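You operate a simulated robot arm through the tools that you are given. There is no shell and no other tool. Be economical: measure what you need, move in short steps, check, and stop when the job is done.

The job below is to be done with a simulated two-armed robot. You get a single attempt, and the scene is never put back.

## Task
Soap the red brush and scrub the tall pot clean.
Fine: hold the pot; brush back in its crock, pot on the blue square. Set down upright: tall pot.

Only the result counts: the job must be done as asked and must still hold three seconds after the hand-in. Knocking over, shifting, dropping, spilling or breaking anything else fails it.

## Robot
Two 7-joint arms with two-finger parallel grippers on one trunk, on a base that drives. Base frame: it is fixed to the floor where the robot stands at the start and does not move with it; the origin is under the middle of the robot, x ahead of it, y to its left, z up; the surface under the hand at the start is at about z = 0.76. Lengths are in m, angles in rad, forces in N, time in s.
The left shoulder is at the start at [0.06, 0.143, 0.952], the right one opposite. With the tool pointing down near the work surface each hand reaches from about 0.32 to 0.74 m from the robot's upright axis, wherever it stands, measured 20 degrees to its own side. Places, roughly: blue square [0.5, -0.7, 0.8]; soap bar [0.5, -0.3, 0.8]; white crock [0.7, -0.2, 0.8]. Payload 1.57 kg a hand.
The tool frame of a hand sits at the grasp point between the pads (the TCP): z along the fingers, y along the line on which they close. The tips reach 0.03 m beyond it. The gripper opens to 0.11 m. The fingers are 0.024 m wide and 0.012 m thick; the gripper's body (0.048 by 0.112 m) begins 0.078 m behind the TCP.
Orientation is that of the tool frame in the base frame, as a unit quaternion [x, y, z, w]. With the fingers straight down and closing along the base's y, the tool's x points along the base's -x, its y along +y and its z along -z.

## Interface
- The arms move only by the tool play_rows. It takes "left_increments", "right_increments" or both (then of equal length, played together; a hand with none holds still); each is a list of rows, each an object of numbers (a shift or turn left out is 0, a gripper value left out holds the last): "x", "y", "z": the shift along the tool's x, y, z in units of 150 mm (1.0 is 150 mm); "ax", "ay", "az": the turn, a rotation vector about the tool's x, y, z in units of 180 degrees (1.0 is 180 degrees); "fingers": the opening, from 0 (shut) to 1 (fully open). In form: [{"x": .., "y": .., "z": .., "ax": .., "ay": .., "az": .., "fingers": ..}, ...]. A call has 1 to 12 rows; each row is the pose to reach, as a shift and turn from the pose commanded when the call began, along the tool's axes at that moment. A call with a number of a shift or a turn outside -1 to 1 is refused whole. Each row takes 0.2 s and may step no farther than 0.05 m and 0.15 rad from the row before; otherwise, or with a gripper value out of range, the whole call is refused. A pose out of reach is approached as far as the arm can. The call stops where the force on the tool passes 40 N (or 10 N more than at its start, if that is more) or the arm is blocked; 0.2 s more then pass. The fingers move at their own pace (about 0.045 m/s each) and stop on an object; they squeeze with about 37 N. The grip force told is the motor's: it shows also when the fingers shut on nothing. Time passes only in rows, and 0.2 s behind the last, so rows that repeat a pose let the fingers close. It gives the time, the measured TCP pose, the force on the tool (base axes), the opening and the grip force at its end, in the units of the frame above (readings bear some noise), with the torque about the TCP (base axes, N m) and any sound that the robot's microphone picked up.
- Cameras (640 x 400 px; columns grow to the right, rows downward): "scene" is now at [0.0359, -0.0466, 1.5883]; the picture's right is [-0.53, -0.84, 0.00], its down [-0.57, 0.36, -0.74] and it looks along [0.62, -0.39, -0.68] (base axes); focal length 275 px, centre (320, 200). "left" rides on the left gripper at [0.07, -0.016, -0.141] in its tool frame; the picture's right is [0.23, 0.97, 0.00], its down [-0.86, 0.20, -0.48] and it looks along [-0.47, 0.11, 0.88] (tool axes); focal length 222 px, centre (320, 200). "right" rides on the right gripper at [0.07, 0.016, -0.141] in its tool frame; the picture's right is [-0.23, 0.97, 0.00], its down [-0.86, -0.20, -0.48] and it looks along [-0.47, -0.11, 0.88] (tool axes); focal length 222 px, centre (320, 200).
- snapshot(camera): a new picture of that camera. The clock stands still meanwhile.
- slide_trunk(by): slides the trunk up (or, below 0, down) by that many m; the arms and the scene camera ride with it, the base frame stays. It gives what a move gives, with no picture.
- drive_base(legs): drives the robot by 1 to 6 legs, each [ahead, left, turn to the left] in m, m and rad, along the robot's own axes; the way and the turn of a leg run together, so that a leg with both is an arc; at most 1.5 m and 3.142 rad a leg. The arms and the cameras ride along, it lands a little off, and it stops where it bumps. It gives what a move gives.
- head_to(pan, tilt): turns the head with the scene camera to pan (to the left, within 1.501 rad either way) and tilt (down, from -0.506 to 1.204), counted from straight ahead of the robot. It gives what a move gives.
- locate(camera, pixels): for up to 12 pixels [column, row] of the newest picture of that camera ("zoom" is the newest enlarged one), the place [x, y, z] in the base frame of the surface seen there, good to about 0.003 m, but the place of the scene camera against the robot may be out by one fixed shift of up to 0.018 m in any direction. The clock stands still meanwhile.
- close_up(camera, box): a new picture of the part [left, top, right, bottom] of that camera's present view, enlarged. The clock stands still meanwhile.
- sign_off(): hands the job in; it is judged then, once.

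Keep the steps short. Do not move on a guess: measure, check each grasp and each placing, and mend mistakes. In all there are 80 turns and 70 pictures (those below and enlarged ones count). Leave the grippers open and the arms clear of the work at the hand-in unless told otherwise, and finish with a single line.

The tools are called after ">>>" as a command line: name --argument value ..., lists and objects as JSON in quotes. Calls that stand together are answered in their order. play_rows: Moves the arms, as the interface text tells. Its arguments: {"type":"object","properties":{"left_increments":{"type":"array"},"right_increments":{"type":"array"}},"required":[]} The other tools are called the same way: slide_trunk (by) slides the trunk up or down; drive_base (legs) drives the base; head_to (pan, tilt) turns the head that bears the scene camera; snapshot (camera) takes a picture; locate (camera, pixels) gives the place of the surface under pixels of a picture; close_up (camera, box) takes an enlarged picture of a part of a camera's view; sign_off () hands the job in.

At the start:

```text
clock: 0.0
left_tool_pos: [0.4589, -0.0311, 1.1102]
left_ee_rot: [0.001, 1.0, 0.0, 0.0]
left_force: [0.7, -0.8, -0.7]
left_moment: [0.01, -0.02, 0.02]
left_gripper_width: 0.1099
left_gripper_force: 0.1
right_tool_pos: [0.3151, -0.4291, 1.1409]
right_ee_rot: [0.0, 1.0, 0.0, 0.0]
right_force: [0.2, -0.1, 0.3]
right_moment: [-0.02, -0.02, 0.0]
right_gripper_width: 0.1099
right_gripper_force: 0.1
trunk travel left (down, up): [-0.551, 0.039]
robot x, y, heading: [0.0038, -0.0008, -0.0]
head pan, tilt: [-0.564, 0.744]
```

scene: 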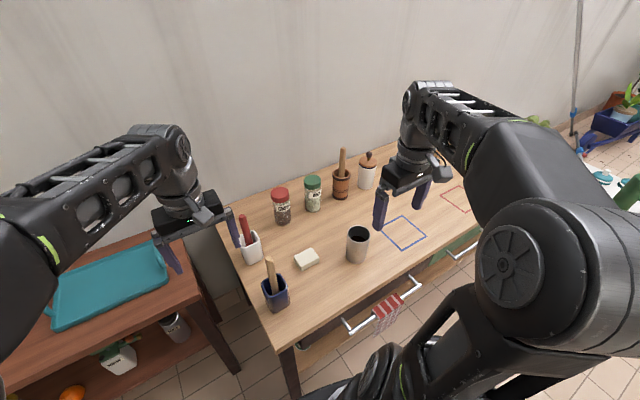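
right: 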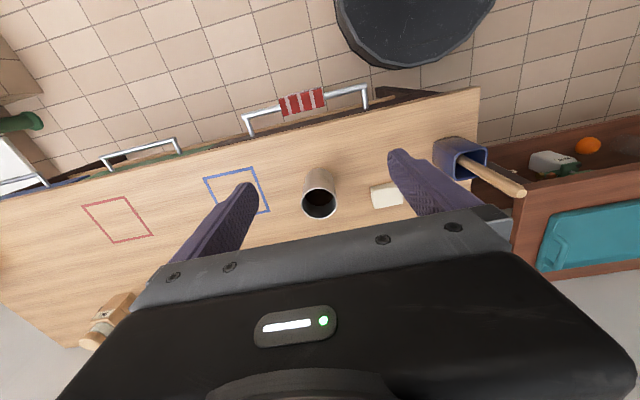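
left: 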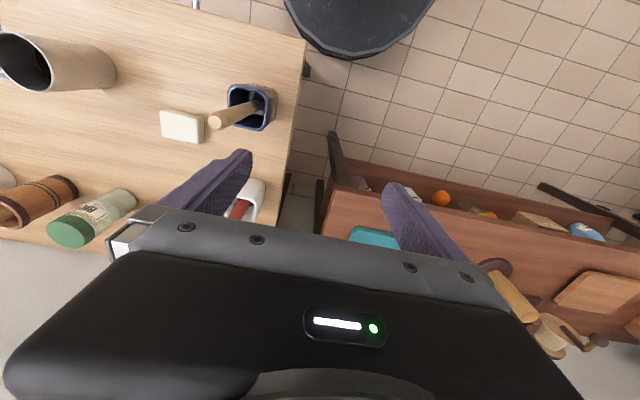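

The white crock with the red-handled brush is near (250,245), the soap near (307,260), the tall pot near (357,245) and the blue square near (405,232). I'll enlarge that area to measure it.

>>> close_up --camera "scene" --box '[220, 180, 440, 318]'

>>> locate --camera "scene" --pixels '[[243, 216], [248, 236], [250, 262], [306, 256], [306, 268], [357, 231], [357, 262], [404, 218], [382, 232], [407, 250], [427, 234], [330, 280]]'

```text
2.90 times, centred on (330, 249) of scene
```

zoom: 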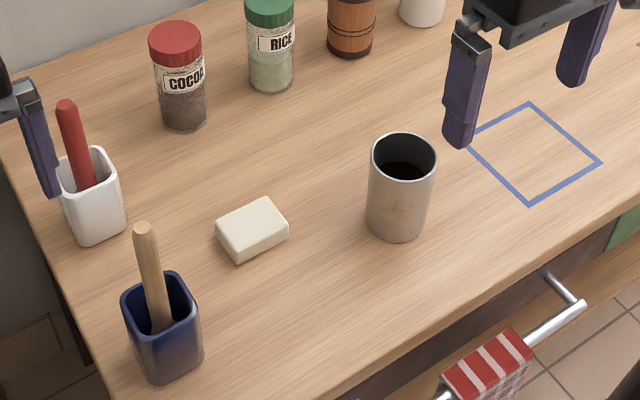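

```text
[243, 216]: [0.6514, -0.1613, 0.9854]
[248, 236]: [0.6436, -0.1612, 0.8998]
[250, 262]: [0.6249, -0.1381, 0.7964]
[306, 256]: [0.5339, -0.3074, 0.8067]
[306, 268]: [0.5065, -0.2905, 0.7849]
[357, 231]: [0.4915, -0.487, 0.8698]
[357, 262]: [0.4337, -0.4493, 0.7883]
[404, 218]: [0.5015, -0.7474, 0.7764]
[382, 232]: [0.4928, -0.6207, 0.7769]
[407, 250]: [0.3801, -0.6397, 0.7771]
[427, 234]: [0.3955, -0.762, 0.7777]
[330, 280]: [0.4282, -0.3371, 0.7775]
```

The stains on the pot seem to be on its lower outside and maybe inside. I'll look at the pot and the brush more closely, and locate points on the enlarged picture.

>>> locate --camera "zoom" --pixels '[[373, 155], [434, 155], [402, 177], [404, 136], [400, 165], [398, 237], [68, 103], [84, 180], [62, 180], [118, 175], [90, 240], [84, 150]]'

>>> close_up --camera "scene" --box '[332, 215, 392, 275]'

>>> close_up --camera "right" --box '[240, 140, 420, 240]'

```text
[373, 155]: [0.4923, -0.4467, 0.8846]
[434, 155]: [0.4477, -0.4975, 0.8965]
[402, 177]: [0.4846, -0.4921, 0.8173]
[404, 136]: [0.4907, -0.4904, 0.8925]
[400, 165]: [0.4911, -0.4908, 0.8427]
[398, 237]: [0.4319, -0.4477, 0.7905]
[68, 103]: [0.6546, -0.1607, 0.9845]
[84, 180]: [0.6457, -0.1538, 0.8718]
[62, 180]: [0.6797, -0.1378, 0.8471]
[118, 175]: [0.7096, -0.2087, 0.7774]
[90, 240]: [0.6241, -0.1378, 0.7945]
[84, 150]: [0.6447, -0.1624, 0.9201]
```

```text
6.67 times, centred on (362, 245) of scene
```

zoom: 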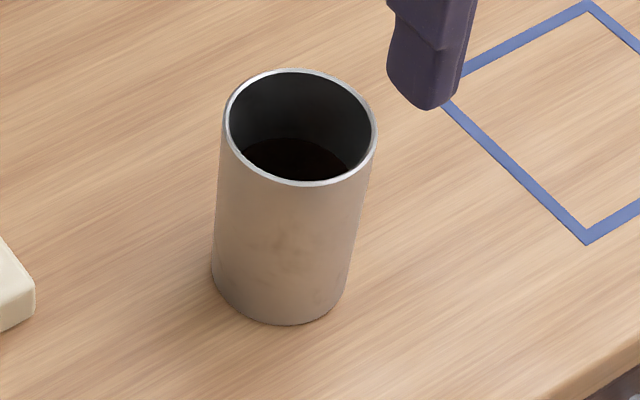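

```text
3.56 times, centred on (330, 190) of right
```

zoom: 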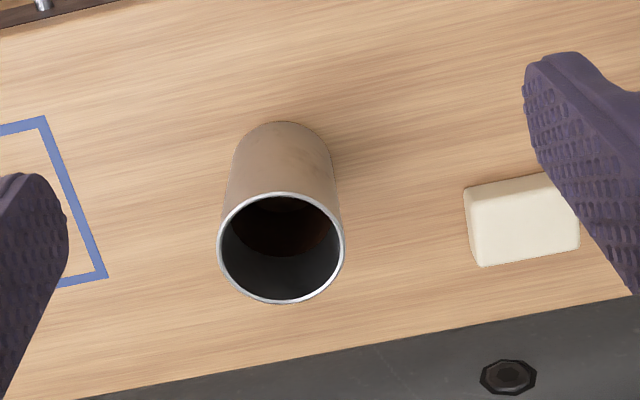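

The inside bottom of the pot carries a dark brown disc of grime. I'll measure the pot through the right wrist camera, whose place against the robot is exact.

>>> locate --camera "zoom" --pixels '[[219, 247], [342, 247], [281, 301], [281, 195], [281, 160], [350, 110], [470, 190], [560, 180], [485, 262], [100, 275], [42, 120], [290, 225]]'

>>> locate --camera "right" --pixels '[[206, 180], [255, 168], [269, 211], [215, 222], [440, 95], [480, 90], [376, 195], [402, 192], [376, 206], [200, 260], [445, 146], [485, 152]]'

>>> close_up --camera "left" --box '[150, 70, 310, 230]'

```text
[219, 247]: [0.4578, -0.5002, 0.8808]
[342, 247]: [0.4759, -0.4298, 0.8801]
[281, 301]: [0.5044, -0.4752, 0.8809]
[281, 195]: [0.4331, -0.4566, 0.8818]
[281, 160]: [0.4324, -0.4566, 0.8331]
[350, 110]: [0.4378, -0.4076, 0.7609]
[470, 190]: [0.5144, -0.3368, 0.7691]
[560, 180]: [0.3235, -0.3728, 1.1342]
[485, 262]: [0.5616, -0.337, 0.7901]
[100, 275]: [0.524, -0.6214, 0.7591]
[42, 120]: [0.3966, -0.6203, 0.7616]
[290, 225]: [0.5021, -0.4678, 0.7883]
```

```text
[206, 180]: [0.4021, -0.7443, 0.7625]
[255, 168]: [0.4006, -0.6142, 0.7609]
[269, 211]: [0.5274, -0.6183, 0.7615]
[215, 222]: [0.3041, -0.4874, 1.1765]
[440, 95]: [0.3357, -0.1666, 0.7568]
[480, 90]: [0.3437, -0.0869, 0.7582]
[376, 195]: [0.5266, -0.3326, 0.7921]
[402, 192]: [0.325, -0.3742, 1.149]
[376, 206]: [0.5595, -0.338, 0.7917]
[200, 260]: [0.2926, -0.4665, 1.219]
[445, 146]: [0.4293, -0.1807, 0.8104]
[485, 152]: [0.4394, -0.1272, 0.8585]
```

```text
2.50 times, centred on (230, 150) of left
```

zoom: 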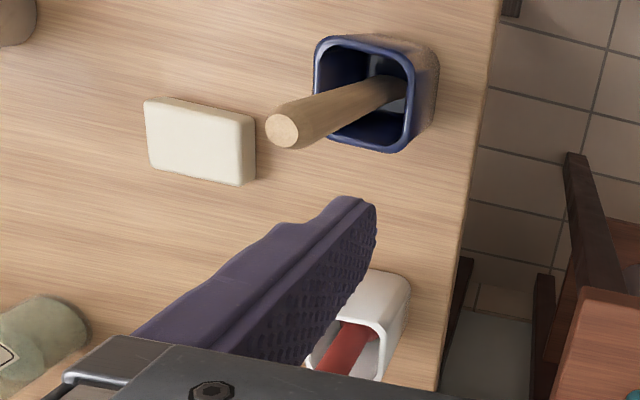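

The pot axis is near (0.467,-0.465), its rim is at z 0.881 with a diameter of 0.073, and the table is at z 0.761. Next I'll measure the crock and brush from the left camera, and the drawer handles and front edge before driving.

>>> locate --camera "zoom" --pixels '[[395, 275], [408, 280], [372, 375], [382, 325], [345, 365], [360, 330], [146, 102], [240, 185], [255, 120], [150, 165], [283, 130], [460, 260]]'

>>> locate --camera "right" --pixels '[[245, 119], [368, 88], [300, 103], [140, 150], [400, 60], [420, 68], [350, 45], [260, 135], [478, 90], [330, 122]]'

```text
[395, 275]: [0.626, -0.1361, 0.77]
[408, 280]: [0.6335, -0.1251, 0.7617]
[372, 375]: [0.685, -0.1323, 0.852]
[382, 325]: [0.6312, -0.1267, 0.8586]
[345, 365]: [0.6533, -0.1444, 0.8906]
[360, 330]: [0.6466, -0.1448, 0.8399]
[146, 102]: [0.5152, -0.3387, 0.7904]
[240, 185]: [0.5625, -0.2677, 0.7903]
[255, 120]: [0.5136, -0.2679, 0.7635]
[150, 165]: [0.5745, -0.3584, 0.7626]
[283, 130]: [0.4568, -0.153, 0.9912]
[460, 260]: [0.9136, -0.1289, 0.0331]
```

```text
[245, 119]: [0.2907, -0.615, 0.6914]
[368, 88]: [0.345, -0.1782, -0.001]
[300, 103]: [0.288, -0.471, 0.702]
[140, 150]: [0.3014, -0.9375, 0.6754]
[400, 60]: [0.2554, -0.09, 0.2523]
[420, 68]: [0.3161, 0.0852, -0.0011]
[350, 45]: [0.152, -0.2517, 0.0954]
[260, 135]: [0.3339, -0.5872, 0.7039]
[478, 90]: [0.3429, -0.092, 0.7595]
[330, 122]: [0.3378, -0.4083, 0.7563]
```

The base reaches only to x≈0.26 at z 0.25 and passes under the handles (x 0.29). I'll drive 0.3 m to the right so the crock suits the left arm and the pot and square suit the right. The hands are high enough to clear everything.

>>> drive_base --legs '[[0, -0.3, 0]]'

>>> head_to --pan 0.0 --tilt 0.85

>>> snapshot --camera "scene"

>>> snapshot --camera "left"

```text
clock: 2.1
left_tool_pos: [0.4597, -0.3359, 1.1102]
left_ee_rot: [0.0, 1.0, 0.0, 0.0]
left_force: [0.1, -0.8, 0.1]
left_moment: [-0.01, 0.03, -0.03]
left_gripper_width: 0.11
left_gripper_force: 0.1
right_tool_pos: [0.315, -0.732, 1.1402]
right_ee_rot: [0.0, 1.0, 0.0, 0.0]
right_force: [-0.8, -0.7, -0.5]
right_moment: [0.03, 0.0, 0.0]
right_gripper_width: 0.1102
right_gripper_force: 0.2
trunk travel left (down, up): [-0.551, 0.039]
robot x, y, heading: [0.0025, -0.304, 0.002]
head pan, tilt: [-0.564, 0.744]
```

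```text
clock: 3.0
left_tool_pos: [0.4598, -0.3339, 1.111]
left_ee_rot: [0.0, 1.0, -0.001, 0.0]
left_force: [0.2, 0.6, 0.4]
left_moment: [-0.02, 0.01, 0.02]
left_gripper_width: 0.1096
left_gripper_force: 0.1
right_tool_pos: [0.3164, -0.7304, 1.1394]
right_ee_rot: [0.0, 1.0, -0.001, 0.0]
right_force: [0.1, 0.0, -0.5]
right_moment: [-0.03, -0.01, 0.01]
right_gripper_width: 0.11
right_gripper_force: 0.0
trunk travel left (down, up): [-0.551, 0.039]
robot x, y, heading: [0.0015, -0.3048, -0.002]
head pan, tilt: [0.0, 0.85]
```

```text
62 pictures are left
```

scene: 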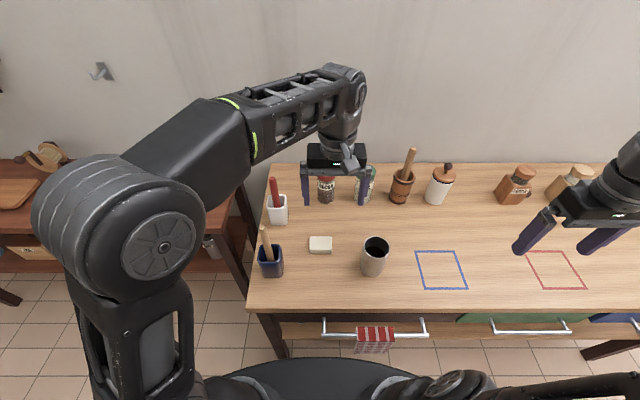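

```text
61 pictures are left
```

left: 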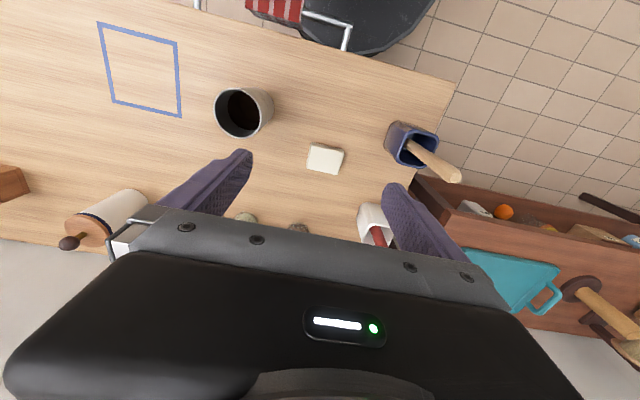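

The robot landed at y -0.304. I'll now move the left hand toward a point just short of the brush and above it, to view it. At the same time I'll turn the right hand to a side-grasp attitude (30° below level, pointing left and forward), high up and clear of the pot.

>>> play_rows --left_increments '[{"x": -0.076, "y": 0.089, "z": 0.018}, {"x": -0.152, "y": 0.178, "z": 0.036}, {"x": -0.228, "y": 0.267, "z": 0.055}, {"x": -0.304, "y": 0.356, "z": 0.073}, {"x": -0.38, "y": 0.445, "z": 0.091}, {"x": -0.455, "y": 0.535, "z": 0.109}, {"x": -0.531, "y": 0.624, "z": 0.127}, {"x": -0.607, "y": 0.713, "z": 0.145}, {"x": -0.683, "y": 0.802, "z": 0.164}, {"x": -0.759, "y": 0.891, "z": 0.182}, {"x": -0.835, "y": 0.98, "z": 0.2}]' --right_increments '[{"x": -0.0545, "y": 0.0425, "z": 0.0606, "ax": -0.0184, "ay": -0.0263, "az": -0.0319}, {"x": -0.1091, "y": 0.0849, "z": 0.1213, "ax": -0.0368, "ay": -0.0526, "az": -0.0638}, {"x": -0.1636, "y": 0.1274, "z": 0.1819, "ax": -0.0552, "ay": -0.0789, "az": -0.0957}, {"x": -0.2182, "y": 0.1698, "z": 0.2425, "ax": -0.0736, "ay": -0.1052, "az": -0.1276}, {"x": -0.2727, "y": 0.2123, "z": 0.3032, "ax": -0.092, "ay": -0.1315, "az": -0.1595}, {"x": -0.3273, "y": 0.2547, "z": 0.3638, "ax": -0.1105, "ay": -0.1578, "az": -0.1913}, {"x": -0.3818, "y": 0.2972, "z": 0.4245, "ax": -0.1289, "ay": -0.1841, "az": -0.2232}, {"x": -0.4364, "y": 0.3396, "z": 0.4851, "ax": -0.1473, "ay": -0.2104, "az": -0.2551}, {"x": -0.4909, "y": 0.3821, "z": 0.5457, "ax": -0.1657, "ay": -0.2367, "az": -0.287}, {"x": -0.5455, "y": 0.4245, "z": 0.6064, "ax": -0.1841, "ay": -0.263, "az": -0.3189}, {"x": -0.6, "y": 0.467, "z": 0.667, "ax": -0.2025, "ay": -0.2893, "az": -0.3508}]'

>>> snapshot --camera "left"

>>> snapshot --camera "scene"

```text
clock: 5.4
left_tool_pos: [0.5874, -0.1904, 1.0798]
left_ee_rot: [0.0, 1.0, 0.001, 0.0]
left_force: [1.3, -1.1, 0.7]
left_moment: [0.05, 0.04, 0.03]
left_gripper_width: 0.11
left_gripper_force: 0.1
right_tool_pos: [0.406, -0.6638, 1.0368]
right_ee_rot: [-0.495, 0.711, 0.288, 0.408]
right_force: [-0.3, -0.6, 1.4]
right_moment: [-0.11, 0.01, 0.03]
right_gripper_width: 0.11
right_gripper_force: 0.1
trunk travel left (down, up): [-0.551, 0.039]
robot x, y, heading: [-0.0012, -0.3014, 0.001]
head pan, tilt: [0.0, 0.85]
```

```text
60 pictures are left
```

left: 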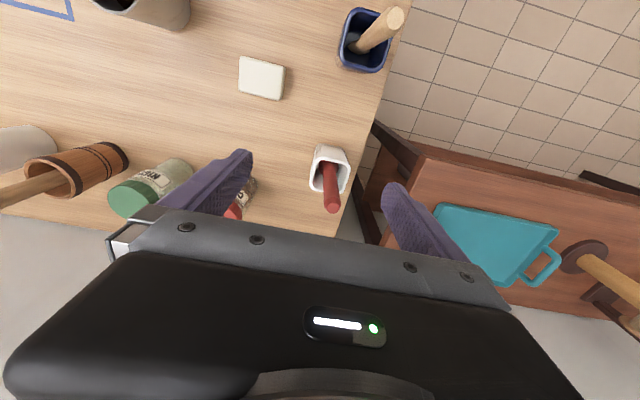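

```text
59 pictures are left
```

scene: 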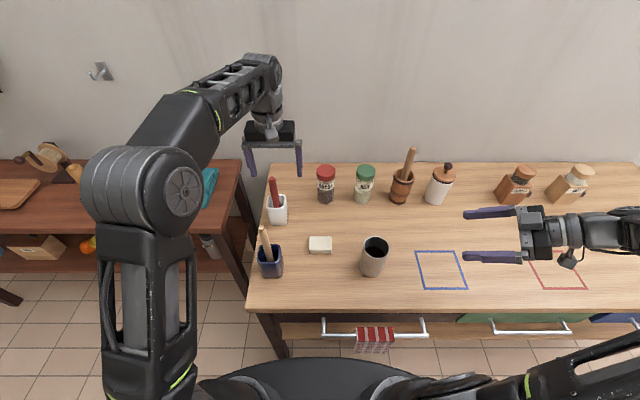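

The brush stands at (330,170)–(332,205) in the left camera. I'll enlarge it and measure.

>>> close_up --camera "left" --box '[290, 130, 370, 220]'

```text
4.44 times, centred on (330, 175) of left
```

zoom: 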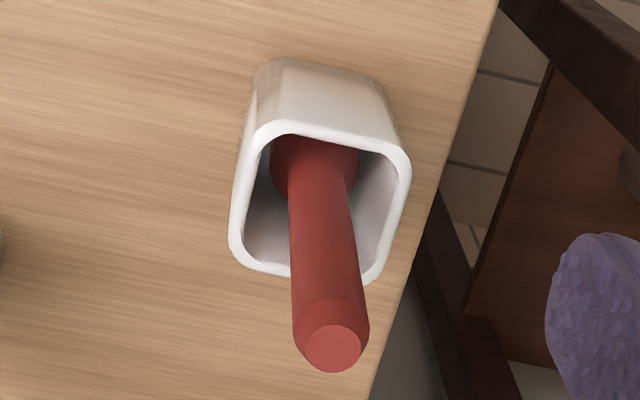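

>>> locate --camera "zoom" --pixels '[[333, 350], [325, 300], [325, 250], [315, 200], [310, 160], [345, 165], [255, 130], [408, 165], [235, 250], [368, 275], [320, 148], [285, 170]]'

```text
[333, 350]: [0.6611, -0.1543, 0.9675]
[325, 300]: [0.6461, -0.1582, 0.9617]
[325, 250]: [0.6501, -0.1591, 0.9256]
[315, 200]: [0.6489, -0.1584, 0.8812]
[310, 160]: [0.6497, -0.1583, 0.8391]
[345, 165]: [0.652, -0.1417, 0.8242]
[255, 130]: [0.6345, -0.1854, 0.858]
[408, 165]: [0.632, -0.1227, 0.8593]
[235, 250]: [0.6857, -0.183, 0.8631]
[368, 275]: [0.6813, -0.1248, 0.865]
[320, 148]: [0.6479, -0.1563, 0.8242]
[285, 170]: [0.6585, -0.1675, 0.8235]
```

The brush stands nearly vertical on the axis (0.661,-0.156), with its top at z 0.967 and a handle radius of 0.011. The crock rim is centred at (0.658,-0.155), z 0.86. I'll move over it and come straight down to TCP z 0.935 with the fingers open.

>>> play_rows --left_increments '[{"x": -0.16, "y": 0.08}, {"x": -0.33, "y": 0.16}, {"x": -0.49, "y": 0.229}, {"x": -0.49, "y": 0.229}, {"x": -0.49, "y": 0.229, "z": 0.25}, {"x": -0.49, "y": 0.229, "z": 0.5}, {"x": -0.49, "y": 0.229, "z": 0.75}, {"x": -0.49, "y": 0.229, "z": 0.965}, {"x": -0.49, "y": 0.229, "z": 0.965}]'

>>> snapshot --camera "left"

```text
clock: 7.4
left_tool_pos: [0.6592, -0.1544, 0.9359]
left_ee_rot: [0.0, 1.0, 0.0, 0.0]
left_force: [0.4, -0.2, -0.3]
left_moment: [0.02, -0.01, -0.01]
left_gripper_width: 0.1099
left_gripper_force: 0.1
left hand out of reach, approached as far as the arm can: row 1, 2, 3, 4, 5
right_tool_pos: [0.4053, -0.6607, 1.0405]
right_ee_rot: [-0.497, 0.709, 0.287, 0.409]
right_force: [-0.1, -0.4, -0.2]
right_moment: [0.01, -0.02, -0.01]
right_gripper_width: 0.1099
right_gripper_force: 0.1
trunk travel left (down, up): [-0.551, 0.039]
robot x, y, heading: [-0.0016, -0.3056, -0.007]
head pan, tilt: [0.0, 0.85]
```

```text
57 pictures are left
```

left: 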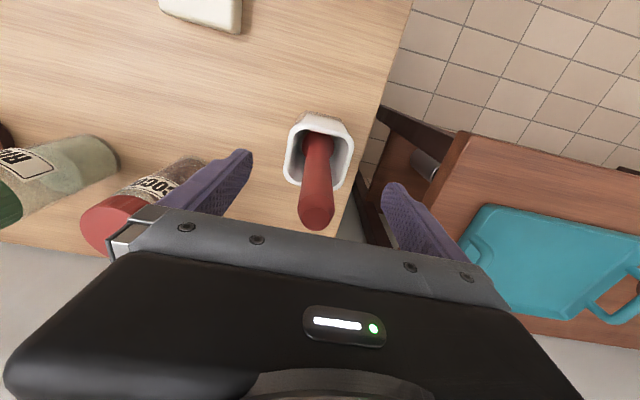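

The fingers straddle the handle, but higher up the reach runs out. I'll draw the hand back 0.045 m and drive the base 0.045 m ahead, so the lift stays within reach.

>>> play_rows --left_increments '[{"x": 0.15}, {"x": 0.3}, {"x": 0.3}]'

>>> drive_base --legs '[[0.045, 0, 0]]'

>>> snapshot --camera "left"

```text
clock: 8.2
left_tool_pos: [0.6147, -0.1528, 0.9362]
left_ee_rot: [0.0, 1.0, 0.001, 0.001]
left_force: [0.0, 0.3, 0.3]
left_moment: [-0.02, -0.02, 0.0]
left_gripper_width: 0.1101
left_gripper_force: 0.0
right_tool_pos: [0.4058, -0.6618, 1.0409]
right_ee_rot: [-0.497, 0.709, 0.287, 0.41]
right_force: [-0.5, 0.7, -0.4]
right_moment: [0.01, 0.0, -0.03]
right_gripper_width: 0.11
right_gripper_force: 0.0
trunk travel left (down, up): [-0.551, 0.039]
robot x, y, heading: [-0.0001, -0.3013, -0.002]
head pan, tilt: [0.0, 0.85]
```

```text
clock: 9.1
left_tool_pos: [0.6601, -0.1535, 0.935]
left_ee_rot: [-0.001, 1.0, 0.001, 0.0]
left_force: [1.1, 0.1, -0.6]
left_moment: [0.01, 0.04, 0.02]
left_gripper_width: 0.1101
left_gripper_force: 0.0
right_tool_pos: [0.452, -0.6609, 1.0389]
right_ee_rot: [-0.496, 0.71, 0.287, 0.409]
right_force: [0.5, 0.2, -1.0]
right_moment: [0.01, 0.03, 0.03]
right_gripper_width: 0.1102
right_gripper_force: 0.1
trunk travel left (down, up): [-0.551, 0.039]
robot x, y, heading: [0.0466, -0.3024, -0.003]
head pan, tilt: [0.0, 0.85]
```

```text
56 pictures are left
```

left: 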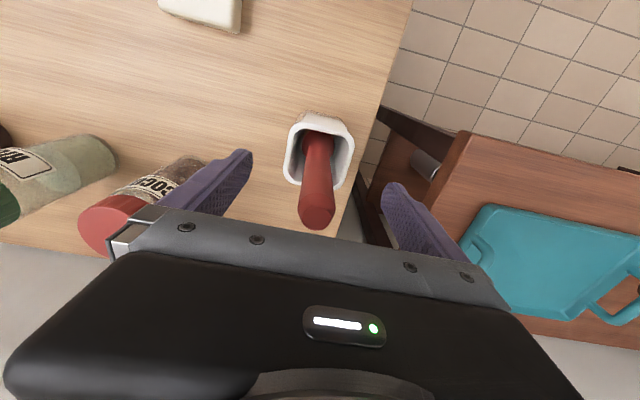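

The handle at (316,200) is centred between the fingers. Closing on it.

>>> play_rows --left_increments '[{"y": -0.013, "fingers": 0.3}, {"y": -0.013, "fingers": 0.3}, {"y": -0.013, "fingers": 0.3}, {"y": -0.013, "fingers": 0.3}, {"y": -0.013, "fingers": 0}, {"y": -0.013, "fingers": 0}, {"y": -0.013, "fingers": 0}, {"y": -0.013, "fingers": 0}]'

>>> close_up --camera "left" --box '[220, 90, 420, 230]'

```text
clock: 10.9
left_tool_pos: [0.6581, -0.1549, 0.9349]
left_ee_rot: [0.0, 1.0, 0.0, 0.0]
left_force: [-0.1, -1.1, -0.3]
left_moment: [-0.12, -0.01, 0.0]
left_gripper_width: 0.0226
left_gripper_force: 35.7
right_tool_pos: [0.4506, -0.6609, 1.0402]
right_ee_rot: [-0.496, 0.71, 0.286, 0.41]
right_force: [-0.1, -0.1, -0.1]
right_moment: [-0.01, -0.02, 0.02]
right_gripper_width: 0.11
right_gripper_force: 0.0
trunk travel left (down, up): [-0.551, 0.039]
robot x, y, heading: [0.0478, -0.3007, -0.003]
head pan, tilt: [0.0, 0.85]
```

```text
2.86 times, centred on (320, 160) of left
```

zoom: 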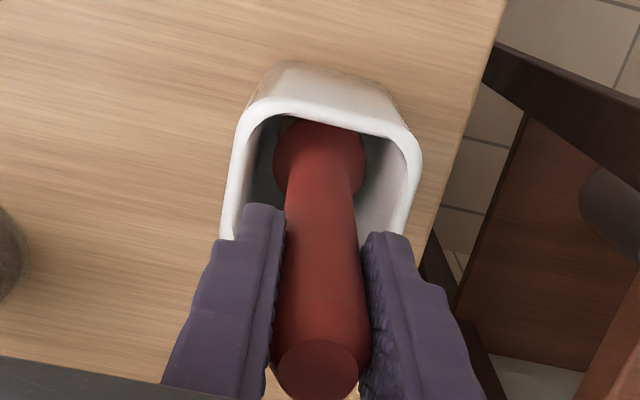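

The grip is firm at 22.6 mm. I'll lift straight up 0.12 m.

>>> play_rows --left_increments '[{"z": -0.1}, {"z": -0.2}, {"z": -0.3}, {"z": -0.4}, {"z": -0.5}, {"z": -0.6}, {"z": -0.7}, {"z": -0.8}, {"z": -0.8}]'

>>> snapshot --camera "scene"

>>> snapshot --camera "left"

```text
clock: 12.9
left_tool_pos: [0.6583, -0.1542, 1.0557]
left_ee_rot: [0.0, 1.0, 0.001, 0.001]
left_force: [-0.1, -0.2, -0.6]
left_moment: [-0.09, 0.02, 0.01]
left_gripper_width: 0.0227
left_gripper_force: 35.5
right_tool_pos: [0.4504, -0.6611, 1.0407]
right_ee_rot: [-0.496, 0.71, 0.286, 0.41]
right_force: [0.3, 0.5, -0.2]
right_moment: [-0.02, 0.0, 0.03]
right_gripper_width: 0.1099
right_gripper_force: 0.1
trunk travel left (down, up): [-0.551, 0.039]
robot x, y, heading: [0.046, -0.3011, 0.001]
head pan, tilt: [0.0, 0.85]
```

```text
54 pictures are left
```

scene: 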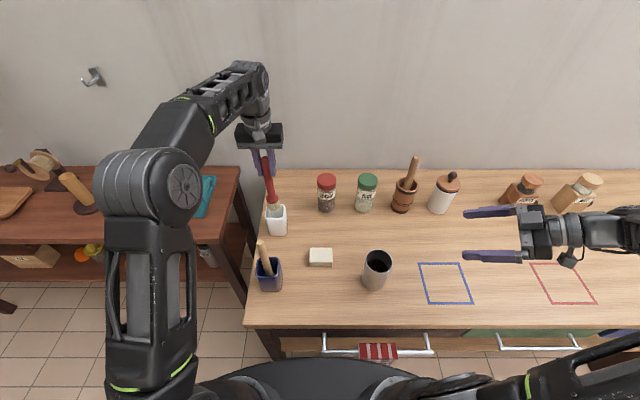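

```text
53 pictures are left
```

left: 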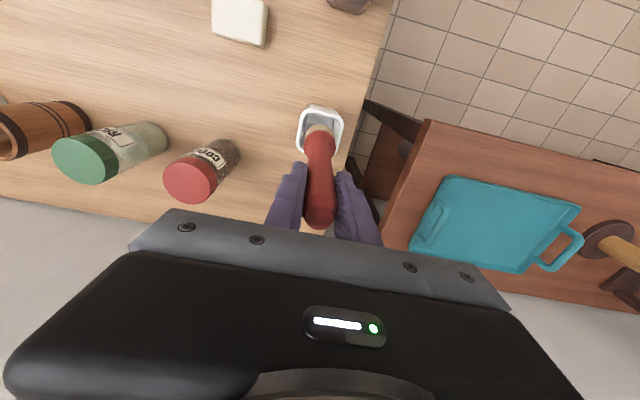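

I'll zoom in to see whether the bristles have cleared the crock.

>>> close_up --camera "scene" --box '[235, 140, 325, 245]'

```text
3.81 times, centred on (280, 192) of scene
```

zoom: 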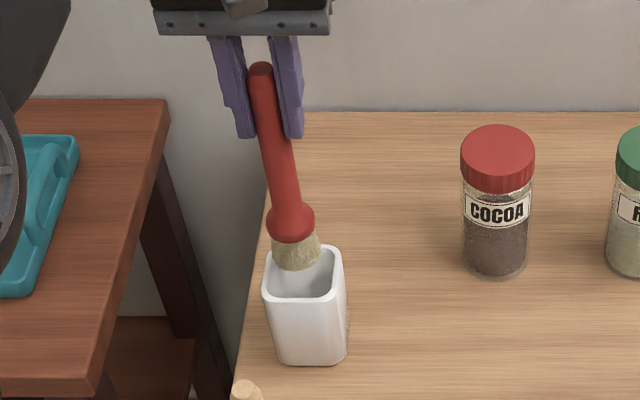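

>>> locate --camera "zoom" --pixels '[[297, 265], [295, 245], [278, 266], [315, 262], [290, 222], [261, 68], [278, 150]]'

>>> play_rows --left_increments '[{"z": -0.1}, {"z": -0.2}, {"z": -0.2}]'

>>> close_up --camera "scene" --box '[235, 120, 325, 245]'

```text
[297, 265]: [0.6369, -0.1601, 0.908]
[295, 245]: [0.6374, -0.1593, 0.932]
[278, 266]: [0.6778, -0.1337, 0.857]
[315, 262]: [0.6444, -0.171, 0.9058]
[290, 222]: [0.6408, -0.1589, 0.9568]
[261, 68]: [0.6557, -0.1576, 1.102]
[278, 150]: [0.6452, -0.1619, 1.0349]
```

```text
clock: 13.7
left_tool_pos: [0.6577, -0.1541, 1.0631]
left_ee_rot: [0.0, 1.0, 0.001, 0.002]
left_force: [0.0, 0.6, -0.9]
left_moment: [-0.08, 0.02, 0.0]
left_gripper_width: 0.0226
left_gripper_force: 35.6
left hand out of reach, approached as far as the arm can: row 1, 2, 3
right_tool_pos: [0.4502, -0.6615, 1.0412]
right_ee_rot: [-0.496, 0.71, 0.286, 0.409]
right_force: [0.6, -1.1, 0.1]
right_moment: [-0.01, -0.01, -0.02]
right_gripper_width: 0.1099
right_gripper_force: 0.0
trunk travel left (down, up): [-0.551, 0.039]
robot x, y, heading: [0.0444, -0.3034, -0.003]
head pan, tilt: [0.0, 0.85]
```

```text
3.20 times, centred on (280, 182) of scene
```

zoom: 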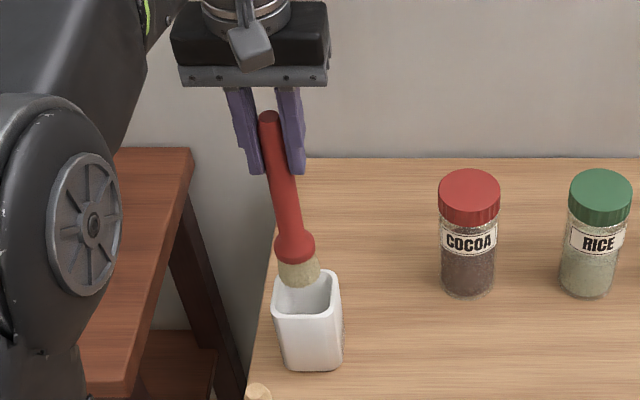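

The bristle tip hangs 0.17 m below the TCP, now at z≈0.893 and clear of the crock rim. I'll carry the brush over the soap centre (0.538,-0.303) at a safe height.

>>> play_rows --left_increments '[{"x": 0.1, "y": -0.12}, {"x": 0.25, "y": -0.3}, {"x": 0.4, "y": -0.5, "z": 0.05}, {"x": 0.55, "y": -0.67, "z": 0.12}, {"x": 0.69, "y": -0.84, "z": 0.18}, {"x": 0.807, "y": -0.993, "z": 0.22}, {"x": 0.807, "y": -0.993, "z": 0.22}]'

>>> snapshot --camera "left"

>>> close_up --camera "scene" --box '[270, 170, 400, 300]'

```text
clock: 15.3
left_tool_pos: [0.5359, -0.305, 1.0297]
left_ee_rot: [0.0, 1.0, 0.0, 0.0]
left_force: [0.4, 0.6, -0.3]
left_moment: [-0.1, 0.02, 0.0]
left_gripper_width: 0.0229
left_gripper_force: 35.2
right_tool_pos: [0.4502, -0.6611, 1.04]
right_ee_rot: [-0.497, 0.709, 0.288, 0.409]
right_force: [-0.2, 0.6, -0.5]
right_moment: [-0.02, 0.03, -0.04]
right_gripper_width: 0.1102
right_gripper_force: 0.1
trunk travel left (down, up): [-0.551, 0.039]
robot x, y, heading: [0.0442, -0.3014, 0.004]
head pan, tilt: [0.0, 0.85]
```

```text
50 pictures are left
```

left: 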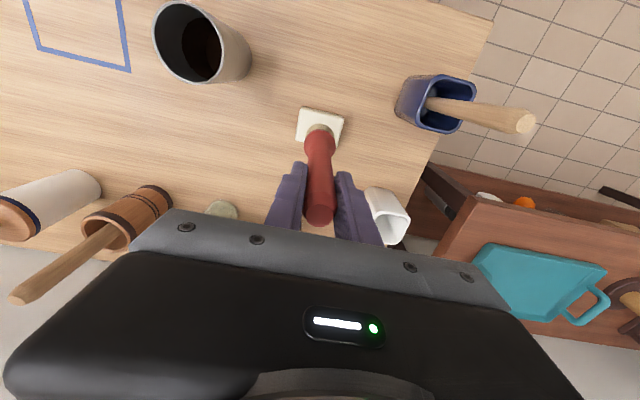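

```text
3.08 times, centred on (335, 235) of scene
```

zoom: 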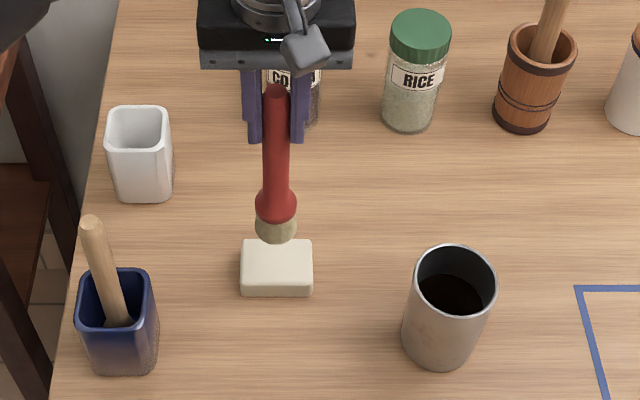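

The brush is over the soap. I'll lower it gently to first contact, expected near TCP z 0.960.

>>> play_rows --left_increments '[{"z": 0.15}, {"z": 0.3}, {"z": 0.4}, {"z": 0.44}, {"z": 0.46}, {"z": 0.46}]'

>>> close_up --camera "scene" --box '[285, 190, 365, 290]'

```text
clock: 16.7
left_tool_pos: [0.537, -0.303, 0.963]
left_ee_rot: [0.0, 1.0, 0.0, 0.003]
left_force: [0.0, 3.5, 26.6]
left_moment: [0.77, 0.3, -0.01]
left_gripper_width: 0.0226
left_gripper_force: 35.4
right_tool_pos: [0.4476, -0.6608, 1.0415]
right_ee_rot: [-0.496, 0.709, 0.286, 0.41]
right_force: [0.7, -0.6, 0.1]
right_moment: [-0.02, -0.01, -0.02]
right_gripper_width: 0.1099
right_gripper_force: 0.0
trunk travel left (down, up): [-0.551, 0.039]
robot x, y, heading: [0.0455, -0.301, -0.002]
head pan, tilt: [0.0, 0.85]
```

```text
4.00 times, centred on (325, 240) of scene
```

zoom: 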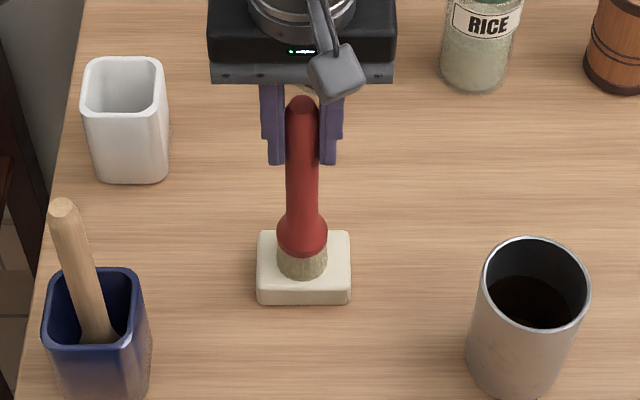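

There is contact with 26.6 N. I'll ease up a little and rub with small strokes in both directions, then read the force.

>>> play_rows --left_increments '[{"z": -0.012}, {"z": -0.012, "y": 0.05}, {"z": -0.012, "y": -0.05}, {"z": -0.012, "y": 0.05}, {"z": -0.012, "y": -0.05}, {"z": -0.012, "x": 0.04}, {"z": -0.012, "x": -0.04}, {"z": -0.012, "x": 0.04}, {"z": -0.012, "x": -0.04}, {"z": -0.012, "y": 0.05}, {"z": -0.012, "y": -0.05}, {"z": -0.012}]'

>>> close_up --camera "scene" --box '[285, 190, 365, 290]'

```text
clock: 19.3
left_tool_pos: [0.535, -0.3023, 0.9608]
left_ee_rot: [0.0, 1.0, 0.001, 0.0]
left_force: [0.1, 0.4, -1.3]
left_moment: [0.06, -0.02, -0.03]
left_gripper_width: 0.0229
left_gripper_force: 35.4
right_tool_pos: [0.45, -0.6607, 1.0414]
right_ee_rot: [-0.497, 0.71, 0.286, 0.409]
right_force: [0.5, 0.0, -0.4]
right_moment: [-0.02, 0.02, 0.0]
right_gripper_width: 0.11
right_gripper_force: 0.0
trunk travel left (down, up): [-0.551, 0.039]
robot x, y, heading: [0.0468, -0.3036, 0.001]
head pan, tilt: [0.0, 0.85]
```

```text
4.00 times, centred on (325, 240) of scene
```

zoom: 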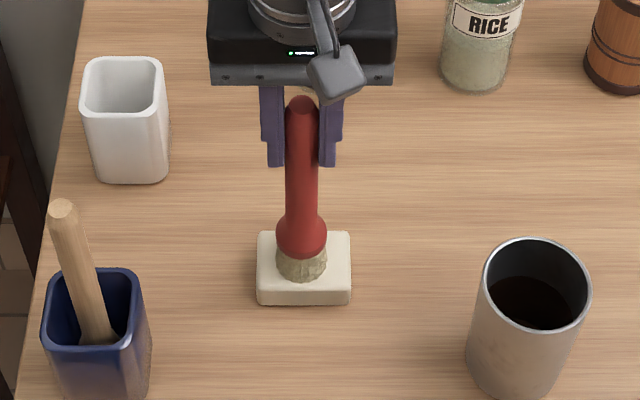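

The force has faded to nothing, and the soap has stayed put. I'll press a little again and rub more.

>>> play_rows --left_increments '[{"z": 0.01}, {"z": 0.02}, {"z": 0.02, "y": 0.06}, {"z": 0.02, "y": -0.06}, {"z": 0.02, "y": 0.06}, {"z": 0.02, "y": -0.06}, {"z": 0.02, "x": 0.05}, {"z": 0.02, "x": -0.05}, {"z": 0.02, "x": 0.05}, {"z": 0.02, "x": -0.05}, {"z": 0.02, "y": 0.05}, {"z": 0.02}]'

>>> close_up --camera "scene" --box '[285, 190, 365, 290]'

```text
clock: 21.9
left_tool_pos: [0.5362, -0.3028, 0.9553]
left_ee_rot: [-0.001, 1.0, 0.001, -0.003]
left_force: [0.3, -0.6, -2.3]
left_moment: [0.07, 0.01, -0.04]
left_gripper_width: 0.0228
left_gripper_force: 35.7
right_tool_pos: [0.45, -0.6612, 1.0392]
right_ee_rot: [-0.497, 0.71, 0.287, 0.409]
right_force: [0.0, -0.3, 0.6]
right_moment: [0.02, -0.04, 0.03]
right_gripper_width: 0.11
right_gripper_force: 0.1
trunk travel left (down, up): [-0.551, 0.039]
robot x, y, heading: [0.0469, -0.3049, -0.003]
head pan, tilt: [0.0, 0.85]
```

```text
4.00 times, centred on (325, 240) of scene
```

zoom: 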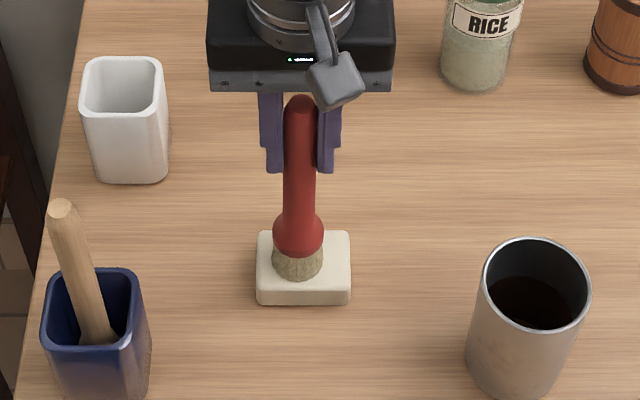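

The brush slides a bit in the grip rather than building force. I'll lift 0.05 m and look at the bristles for suds.

>>> play_rows --left_increments '[{"z": -0.15}, {"z": -0.33}, {"z": -0.33}]'

>>> close_up --camera "scene" --box '[285, 180, 365, 280]'

>>> close_up --camera "left" --box '[240, 80, 400, 230]'

```text
clock: 22.7
left_tool_pos: [0.5378, -0.3038, 1.0094]
left_ee_rot: [0.0, 1.0, 0.0, 0.0]
left_force: [-0.6, 0.1, -1.2]
left_moment: [0.09, 0.0, -0.05]
left_gripper_width: 0.0226
left_gripper_force: 35.4
right_tool_pos: [0.4498, -0.6611, 1.0409]
right_ee_rot: [-0.496, 0.71, 0.286, 0.41]
right_force: [1.1, 0.7, -0.4]
right_moment: [0.0, 0.02, 0.04]
right_gripper_width: 0.1101
right_gripper_force: 0.0
trunk travel left (down, up): [-0.551, 0.039]
robot x, y, heading: [0.0499, -0.3031, 0.002]
head pan, tilt: [0.0, 0.85]
```

```text
4.00 times, centred on (325, 230) of scene
```

zoom: 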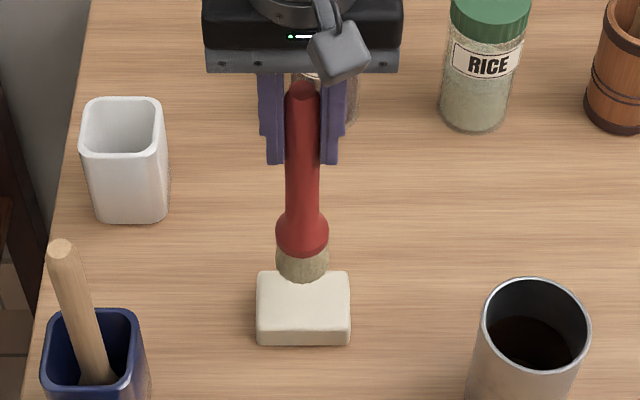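

```text
2.67 times, centred on (320, 155) of left
```

zoom: 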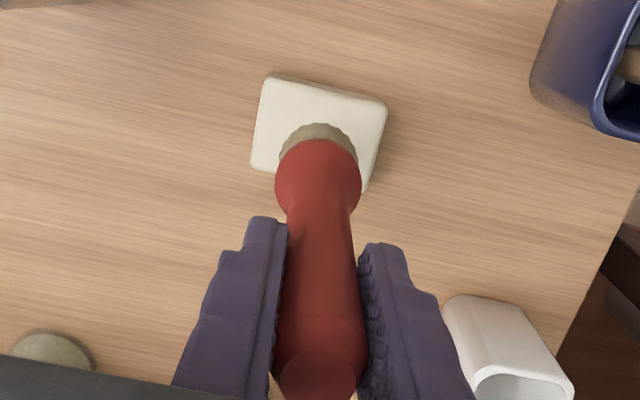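

>>> close_up --camera "scene" --box '[305, 222, 345, 272]'

>>> close_up --camera "left" --box '[295, 100, 345, 150]'

```text
8.00 times, centred on (325, 247) of scene
```

zoom: 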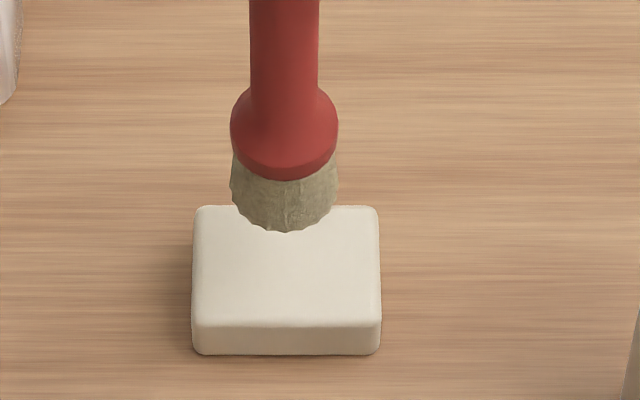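

```text
8.00 times, centred on (320, 125) of left
```

zoom: 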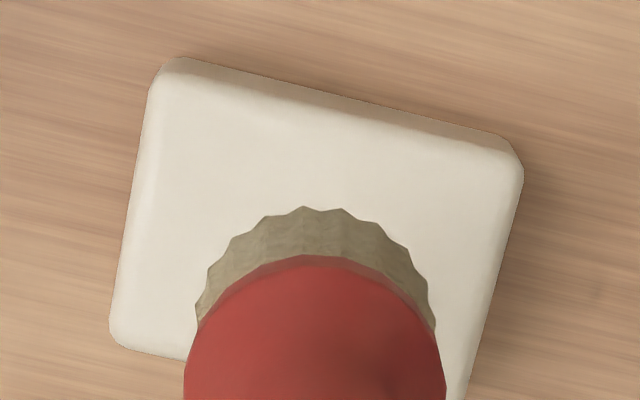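

There's no clear foam, so I'll make one more rub, lowering slowly while stroking so that contact is certain.

>>> play_rows --left_increments '[{"z": 0.2}, {"z": 0.34}, {"z": 0.36}, {"z": 0.363, "y": 0.08}, {"z": 0.366, "y": 0.0}, {"z": 0.369, "y": -0.08}, {"z": 0.372, "y": 0}, {"z": 0.375, "y": 0.08}, {"z": 0.378, "y": 0.0}, {"z": 0.381, "y": -0.08}, {"z": 0.384, "y": 0}]'

```text
clock: 24.8
left_tool_pos: [0.5387, -0.2985, 0.9551]
left_ee_rot: [0.0, 1.0, 0.003, 0.002]
left_force: [-4.0, 2.0, 14.7]
left_moment: [-0.42, 0.68, -0.14]
left_gripper_width: 0.023
left_gripper_force: 35.3
right_tool_pos: [0.4489, -0.6619, 1.0409]
right_ee_rot: [-0.497, 0.71, 0.286, 0.41]
right_force: [-0.6, -0.7, -0.2]
right_moment: [0.0, 0.04, 0.08]
right_gripper_width: 0.11
right_gripper_force: 0.0
trunk travel left (down, up): [-0.551, 0.039]
robot x, y, heading: [0.0445, -0.3032, -0.004]
head pan, tilt: [0.0, 0.85]
stopped in row 10 (left hand): the force on the tool passed its limit at 44 N (the readings are from after the stop); the commanded pose is now the measured one
```

Contact is firm (14.7 N now). I'll check that the soap has not shifted and look at the bristles, after a few more gentle strokes.

>>> play_rows --left_increments '[{"z": -0.003}, {"y": -0.05, "z": -0.003}, {"y": 0.05, "z": -0.003}, {"y": -0.05, "z": -0.003}, {"y": 0.0, "z": -0.003}]'

>>> close_up --camera "scene" --box '[285, 190, 365, 290]'

```text
clock: 26.0
left_tool_pos: [0.5391, -0.3025, 0.9548]
left_ee_rot: [0.0, 1.0, 0.0, 0.002]
left_force: [0.2, -5.0, 14.9]
left_moment: [-0.92, -0.03, -0.01]
left_gripper_width: 0.0228
left_gripper_force: 35.3
right_tool_pos: [0.4488, -0.6613, 1.0403]
right_ee_rot: [-0.496, 0.71, 0.286, 0.41]
right_force: [-0.5, -0.2, -0.6]
right_moment: [-0.01, 0.01, -0.01]
right_gripper_width: 0.1102
right_gripper_force: 0.0
trunk travel left (down, up): [-0.551, 0.039]
robot x, y, heading: [0.0422, -0.3035, 0.003]
head pan, tilt: [0.0, 0.85]
```

```text
4.00 times, centred on (325, 240) of scene
```

zoom: 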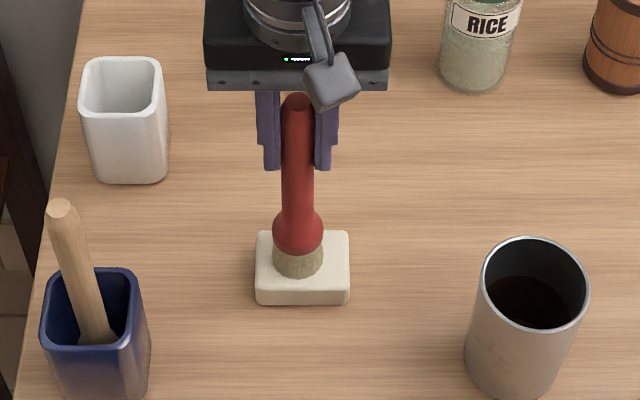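

The force holds at 15 N and the soap is in place. A few more strokes under that load, then I'll lift.

>>> play_rows --left_increments '[{"y": 0.06}, {"y": -0.06}, {"y": 0.06}, {"y": -0.06}, {"x": 0.04}, {"x": -0.04}, {"x": 0.0}, {"z": -0.1}, {"z": -0.4}, {"z": -0.4}]'

>>> close_up --camera "scene" --box '[285, 180, 365, 280]'

```text
clock: 28.2
left_tool_pos: [0.5384, -0.2983, 1.0126]
left_ee_rot: [-0.002, 1.0, 0.003, 0.001]
left_force: [0.5, -0.2, -0.3]
left_moment: [-0.06, 0.02, 0.04]
left_gripper_width: 0.0229
left_gripper_force: 35.8
right_tool_pos: [0.4511, -0.6617, 1.0398]
right_ee_rot: [-0.497, 0.709, 0.287, 0.41]
right_force: [0.3, -0.2, -0.1]
right_moment: [-0.01, -0.02, 0.03]
right_gripper_width: 0.1099
right_gripper_force: 0.1
trunk travel left (down, up): [-0.551, 0.039]
robot x, y, heading: [0.0436, -0.3029, 0.001]
head pan, tilt: [0.0, 0.85]
```

```text
4.00 times, centred on (325, 230) of scene
```

zoom: 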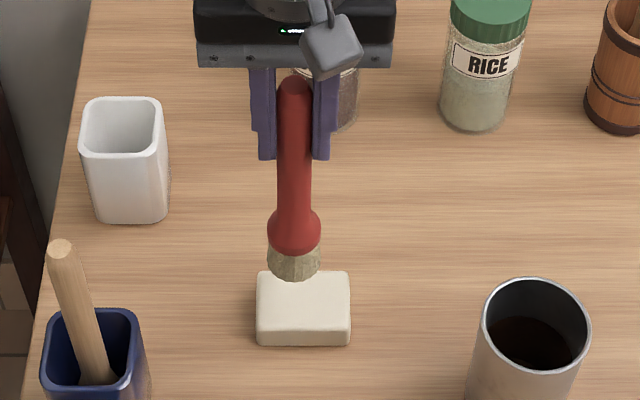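

The soap is unmoved and the brush is ready, with its tip about 0.166 m below the TCP. Next I'll bring the right hand down to the front-right of the pot, aimed at its axis.

>>> play_rows --right_increments '[{"x": 0.161, "y": 0.052, "z": 0.151}, {"x": 0.323, "y": 0.105, "z": 0.302}, {"x": 0.484, "y": 0.157, "z": 0.453}, {"x": 0.645, "y": 0.209, "z": 0.603}, {"x": 0.807, "y": 0.262, "z": 0.754}, {"x": 0.968, "y": 0.314, "z": 0.905}, {"x": 0.968, "y": 0.314, "z": 0.905}]'

>>> snapshot --camera "right"

>>> snapshot --camera "scene"

```text
clock: 29.8
left_tool_pos: [0.5375, -0.2986, 1.0128]
left_ee_rot: [-0.001, 1.0, 0.003, 0.001]
left_force: [-0.4, -0.2, -0.8]
left_moment: [-0.03, 0.0, 0.01]
left_gripper_width: 0.0227
left_gripper_force: 34.6
right_tool_pos: [0.4206, -0.603, 0.8473]
right_ee_rot: [-0.496, 0.71, 0.286, 0.41]
right_force: [0.3, 1.3, 0.5]
right_moment: [-0.01, 0.02, -0.01]
right_gripper_width: 0.1099
right_gripper_force: 0.1
trunk travel left (down, up): [-0.551, 0.039]
robot x, y, heading: [0.0443, -0.3012, 0.003]
head pan, tilt: [0.0, 0.85]
```

```text
39 pictures are left
```

right: 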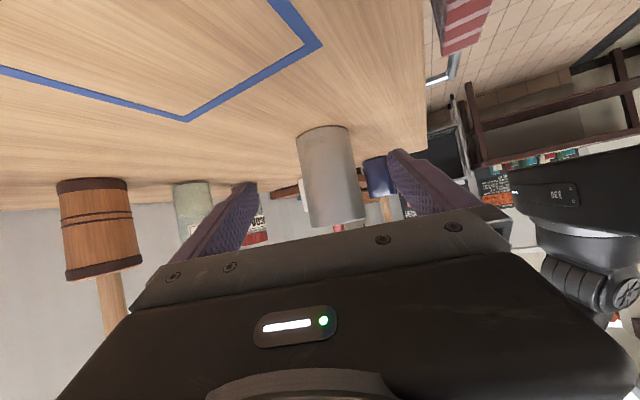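

```text
38 pictures are left
```

scene: 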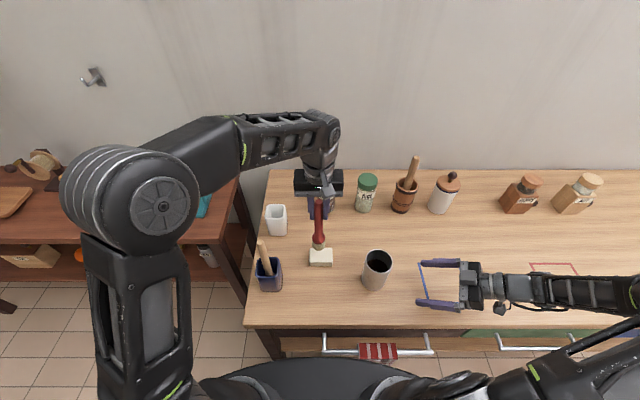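

The pot sits centred between the fingers (330,175). I'll lower 0.022 m and then advance most of the way.

>>> play_rows --right_increments '[{"x": 0.127, "z": 0.073}, {"x": 0.009, "y": 0.006, "z": 0.278}, {"x": -0.11, "y": 0.013, "z": 0.484}, {"x": -0.18, "y": 0.016, "z": 0.607}, {"x": -0.18, "y": 0.016, "z": 0.607}]'

>>> snapshot --camera "right"

>>> close_up --camera "scene" --box '[300, 200, 500, 330]'

```text
clock: 31.0
left_tool_pos: [0.5374, -0.2994, 1.0141]
left_ee_rot: [-0.001, 1.0, 0.003, 0.001]
left_force: [-0.5, -0.4, -0.6]
left_moment: [-0.04, -0.03, 0.02]
left_gripper_width: 0.0227
left_gripper_force: 34.8
right_tool_pos: [0.4515, -0.5156, 0.8244]
right_ee_rot: [-0.496, 0.71, 0.286, 0.41]
right_force: [-1.2, 0.2, -0.3]
right_moment: [0.01, 0.0, -0.02]
right_gripper_width: 0.1099
right_gripper_force: 0.1
trunk travel left (down, up): [-0.551, 0.039]
robot x, y, heading: [0.0427, -0.3065, 0.005]
head pan, tilt: [0.0, 0.85]
```

```text
37 pictures are left
```

right: 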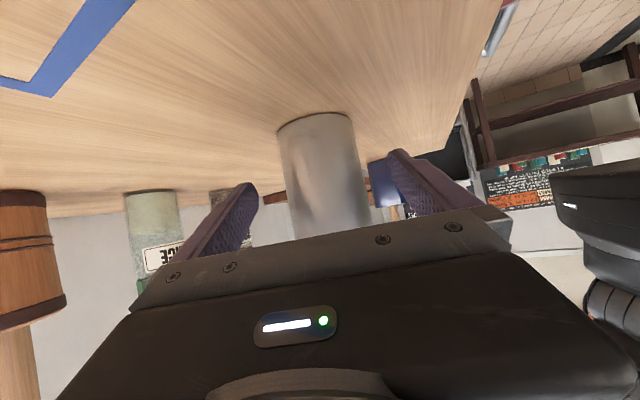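

```text
3.08 times, centred on (400, 265) of scene
```

zoom: 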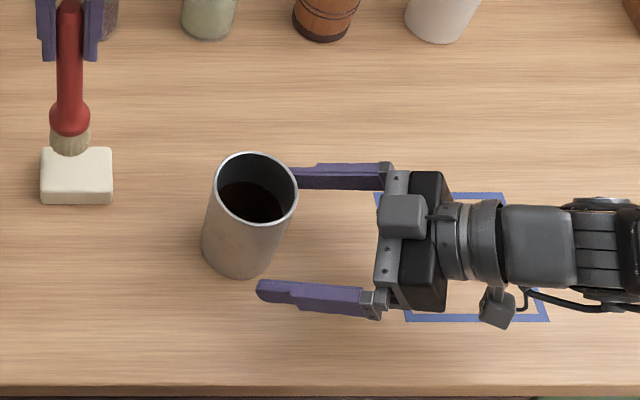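

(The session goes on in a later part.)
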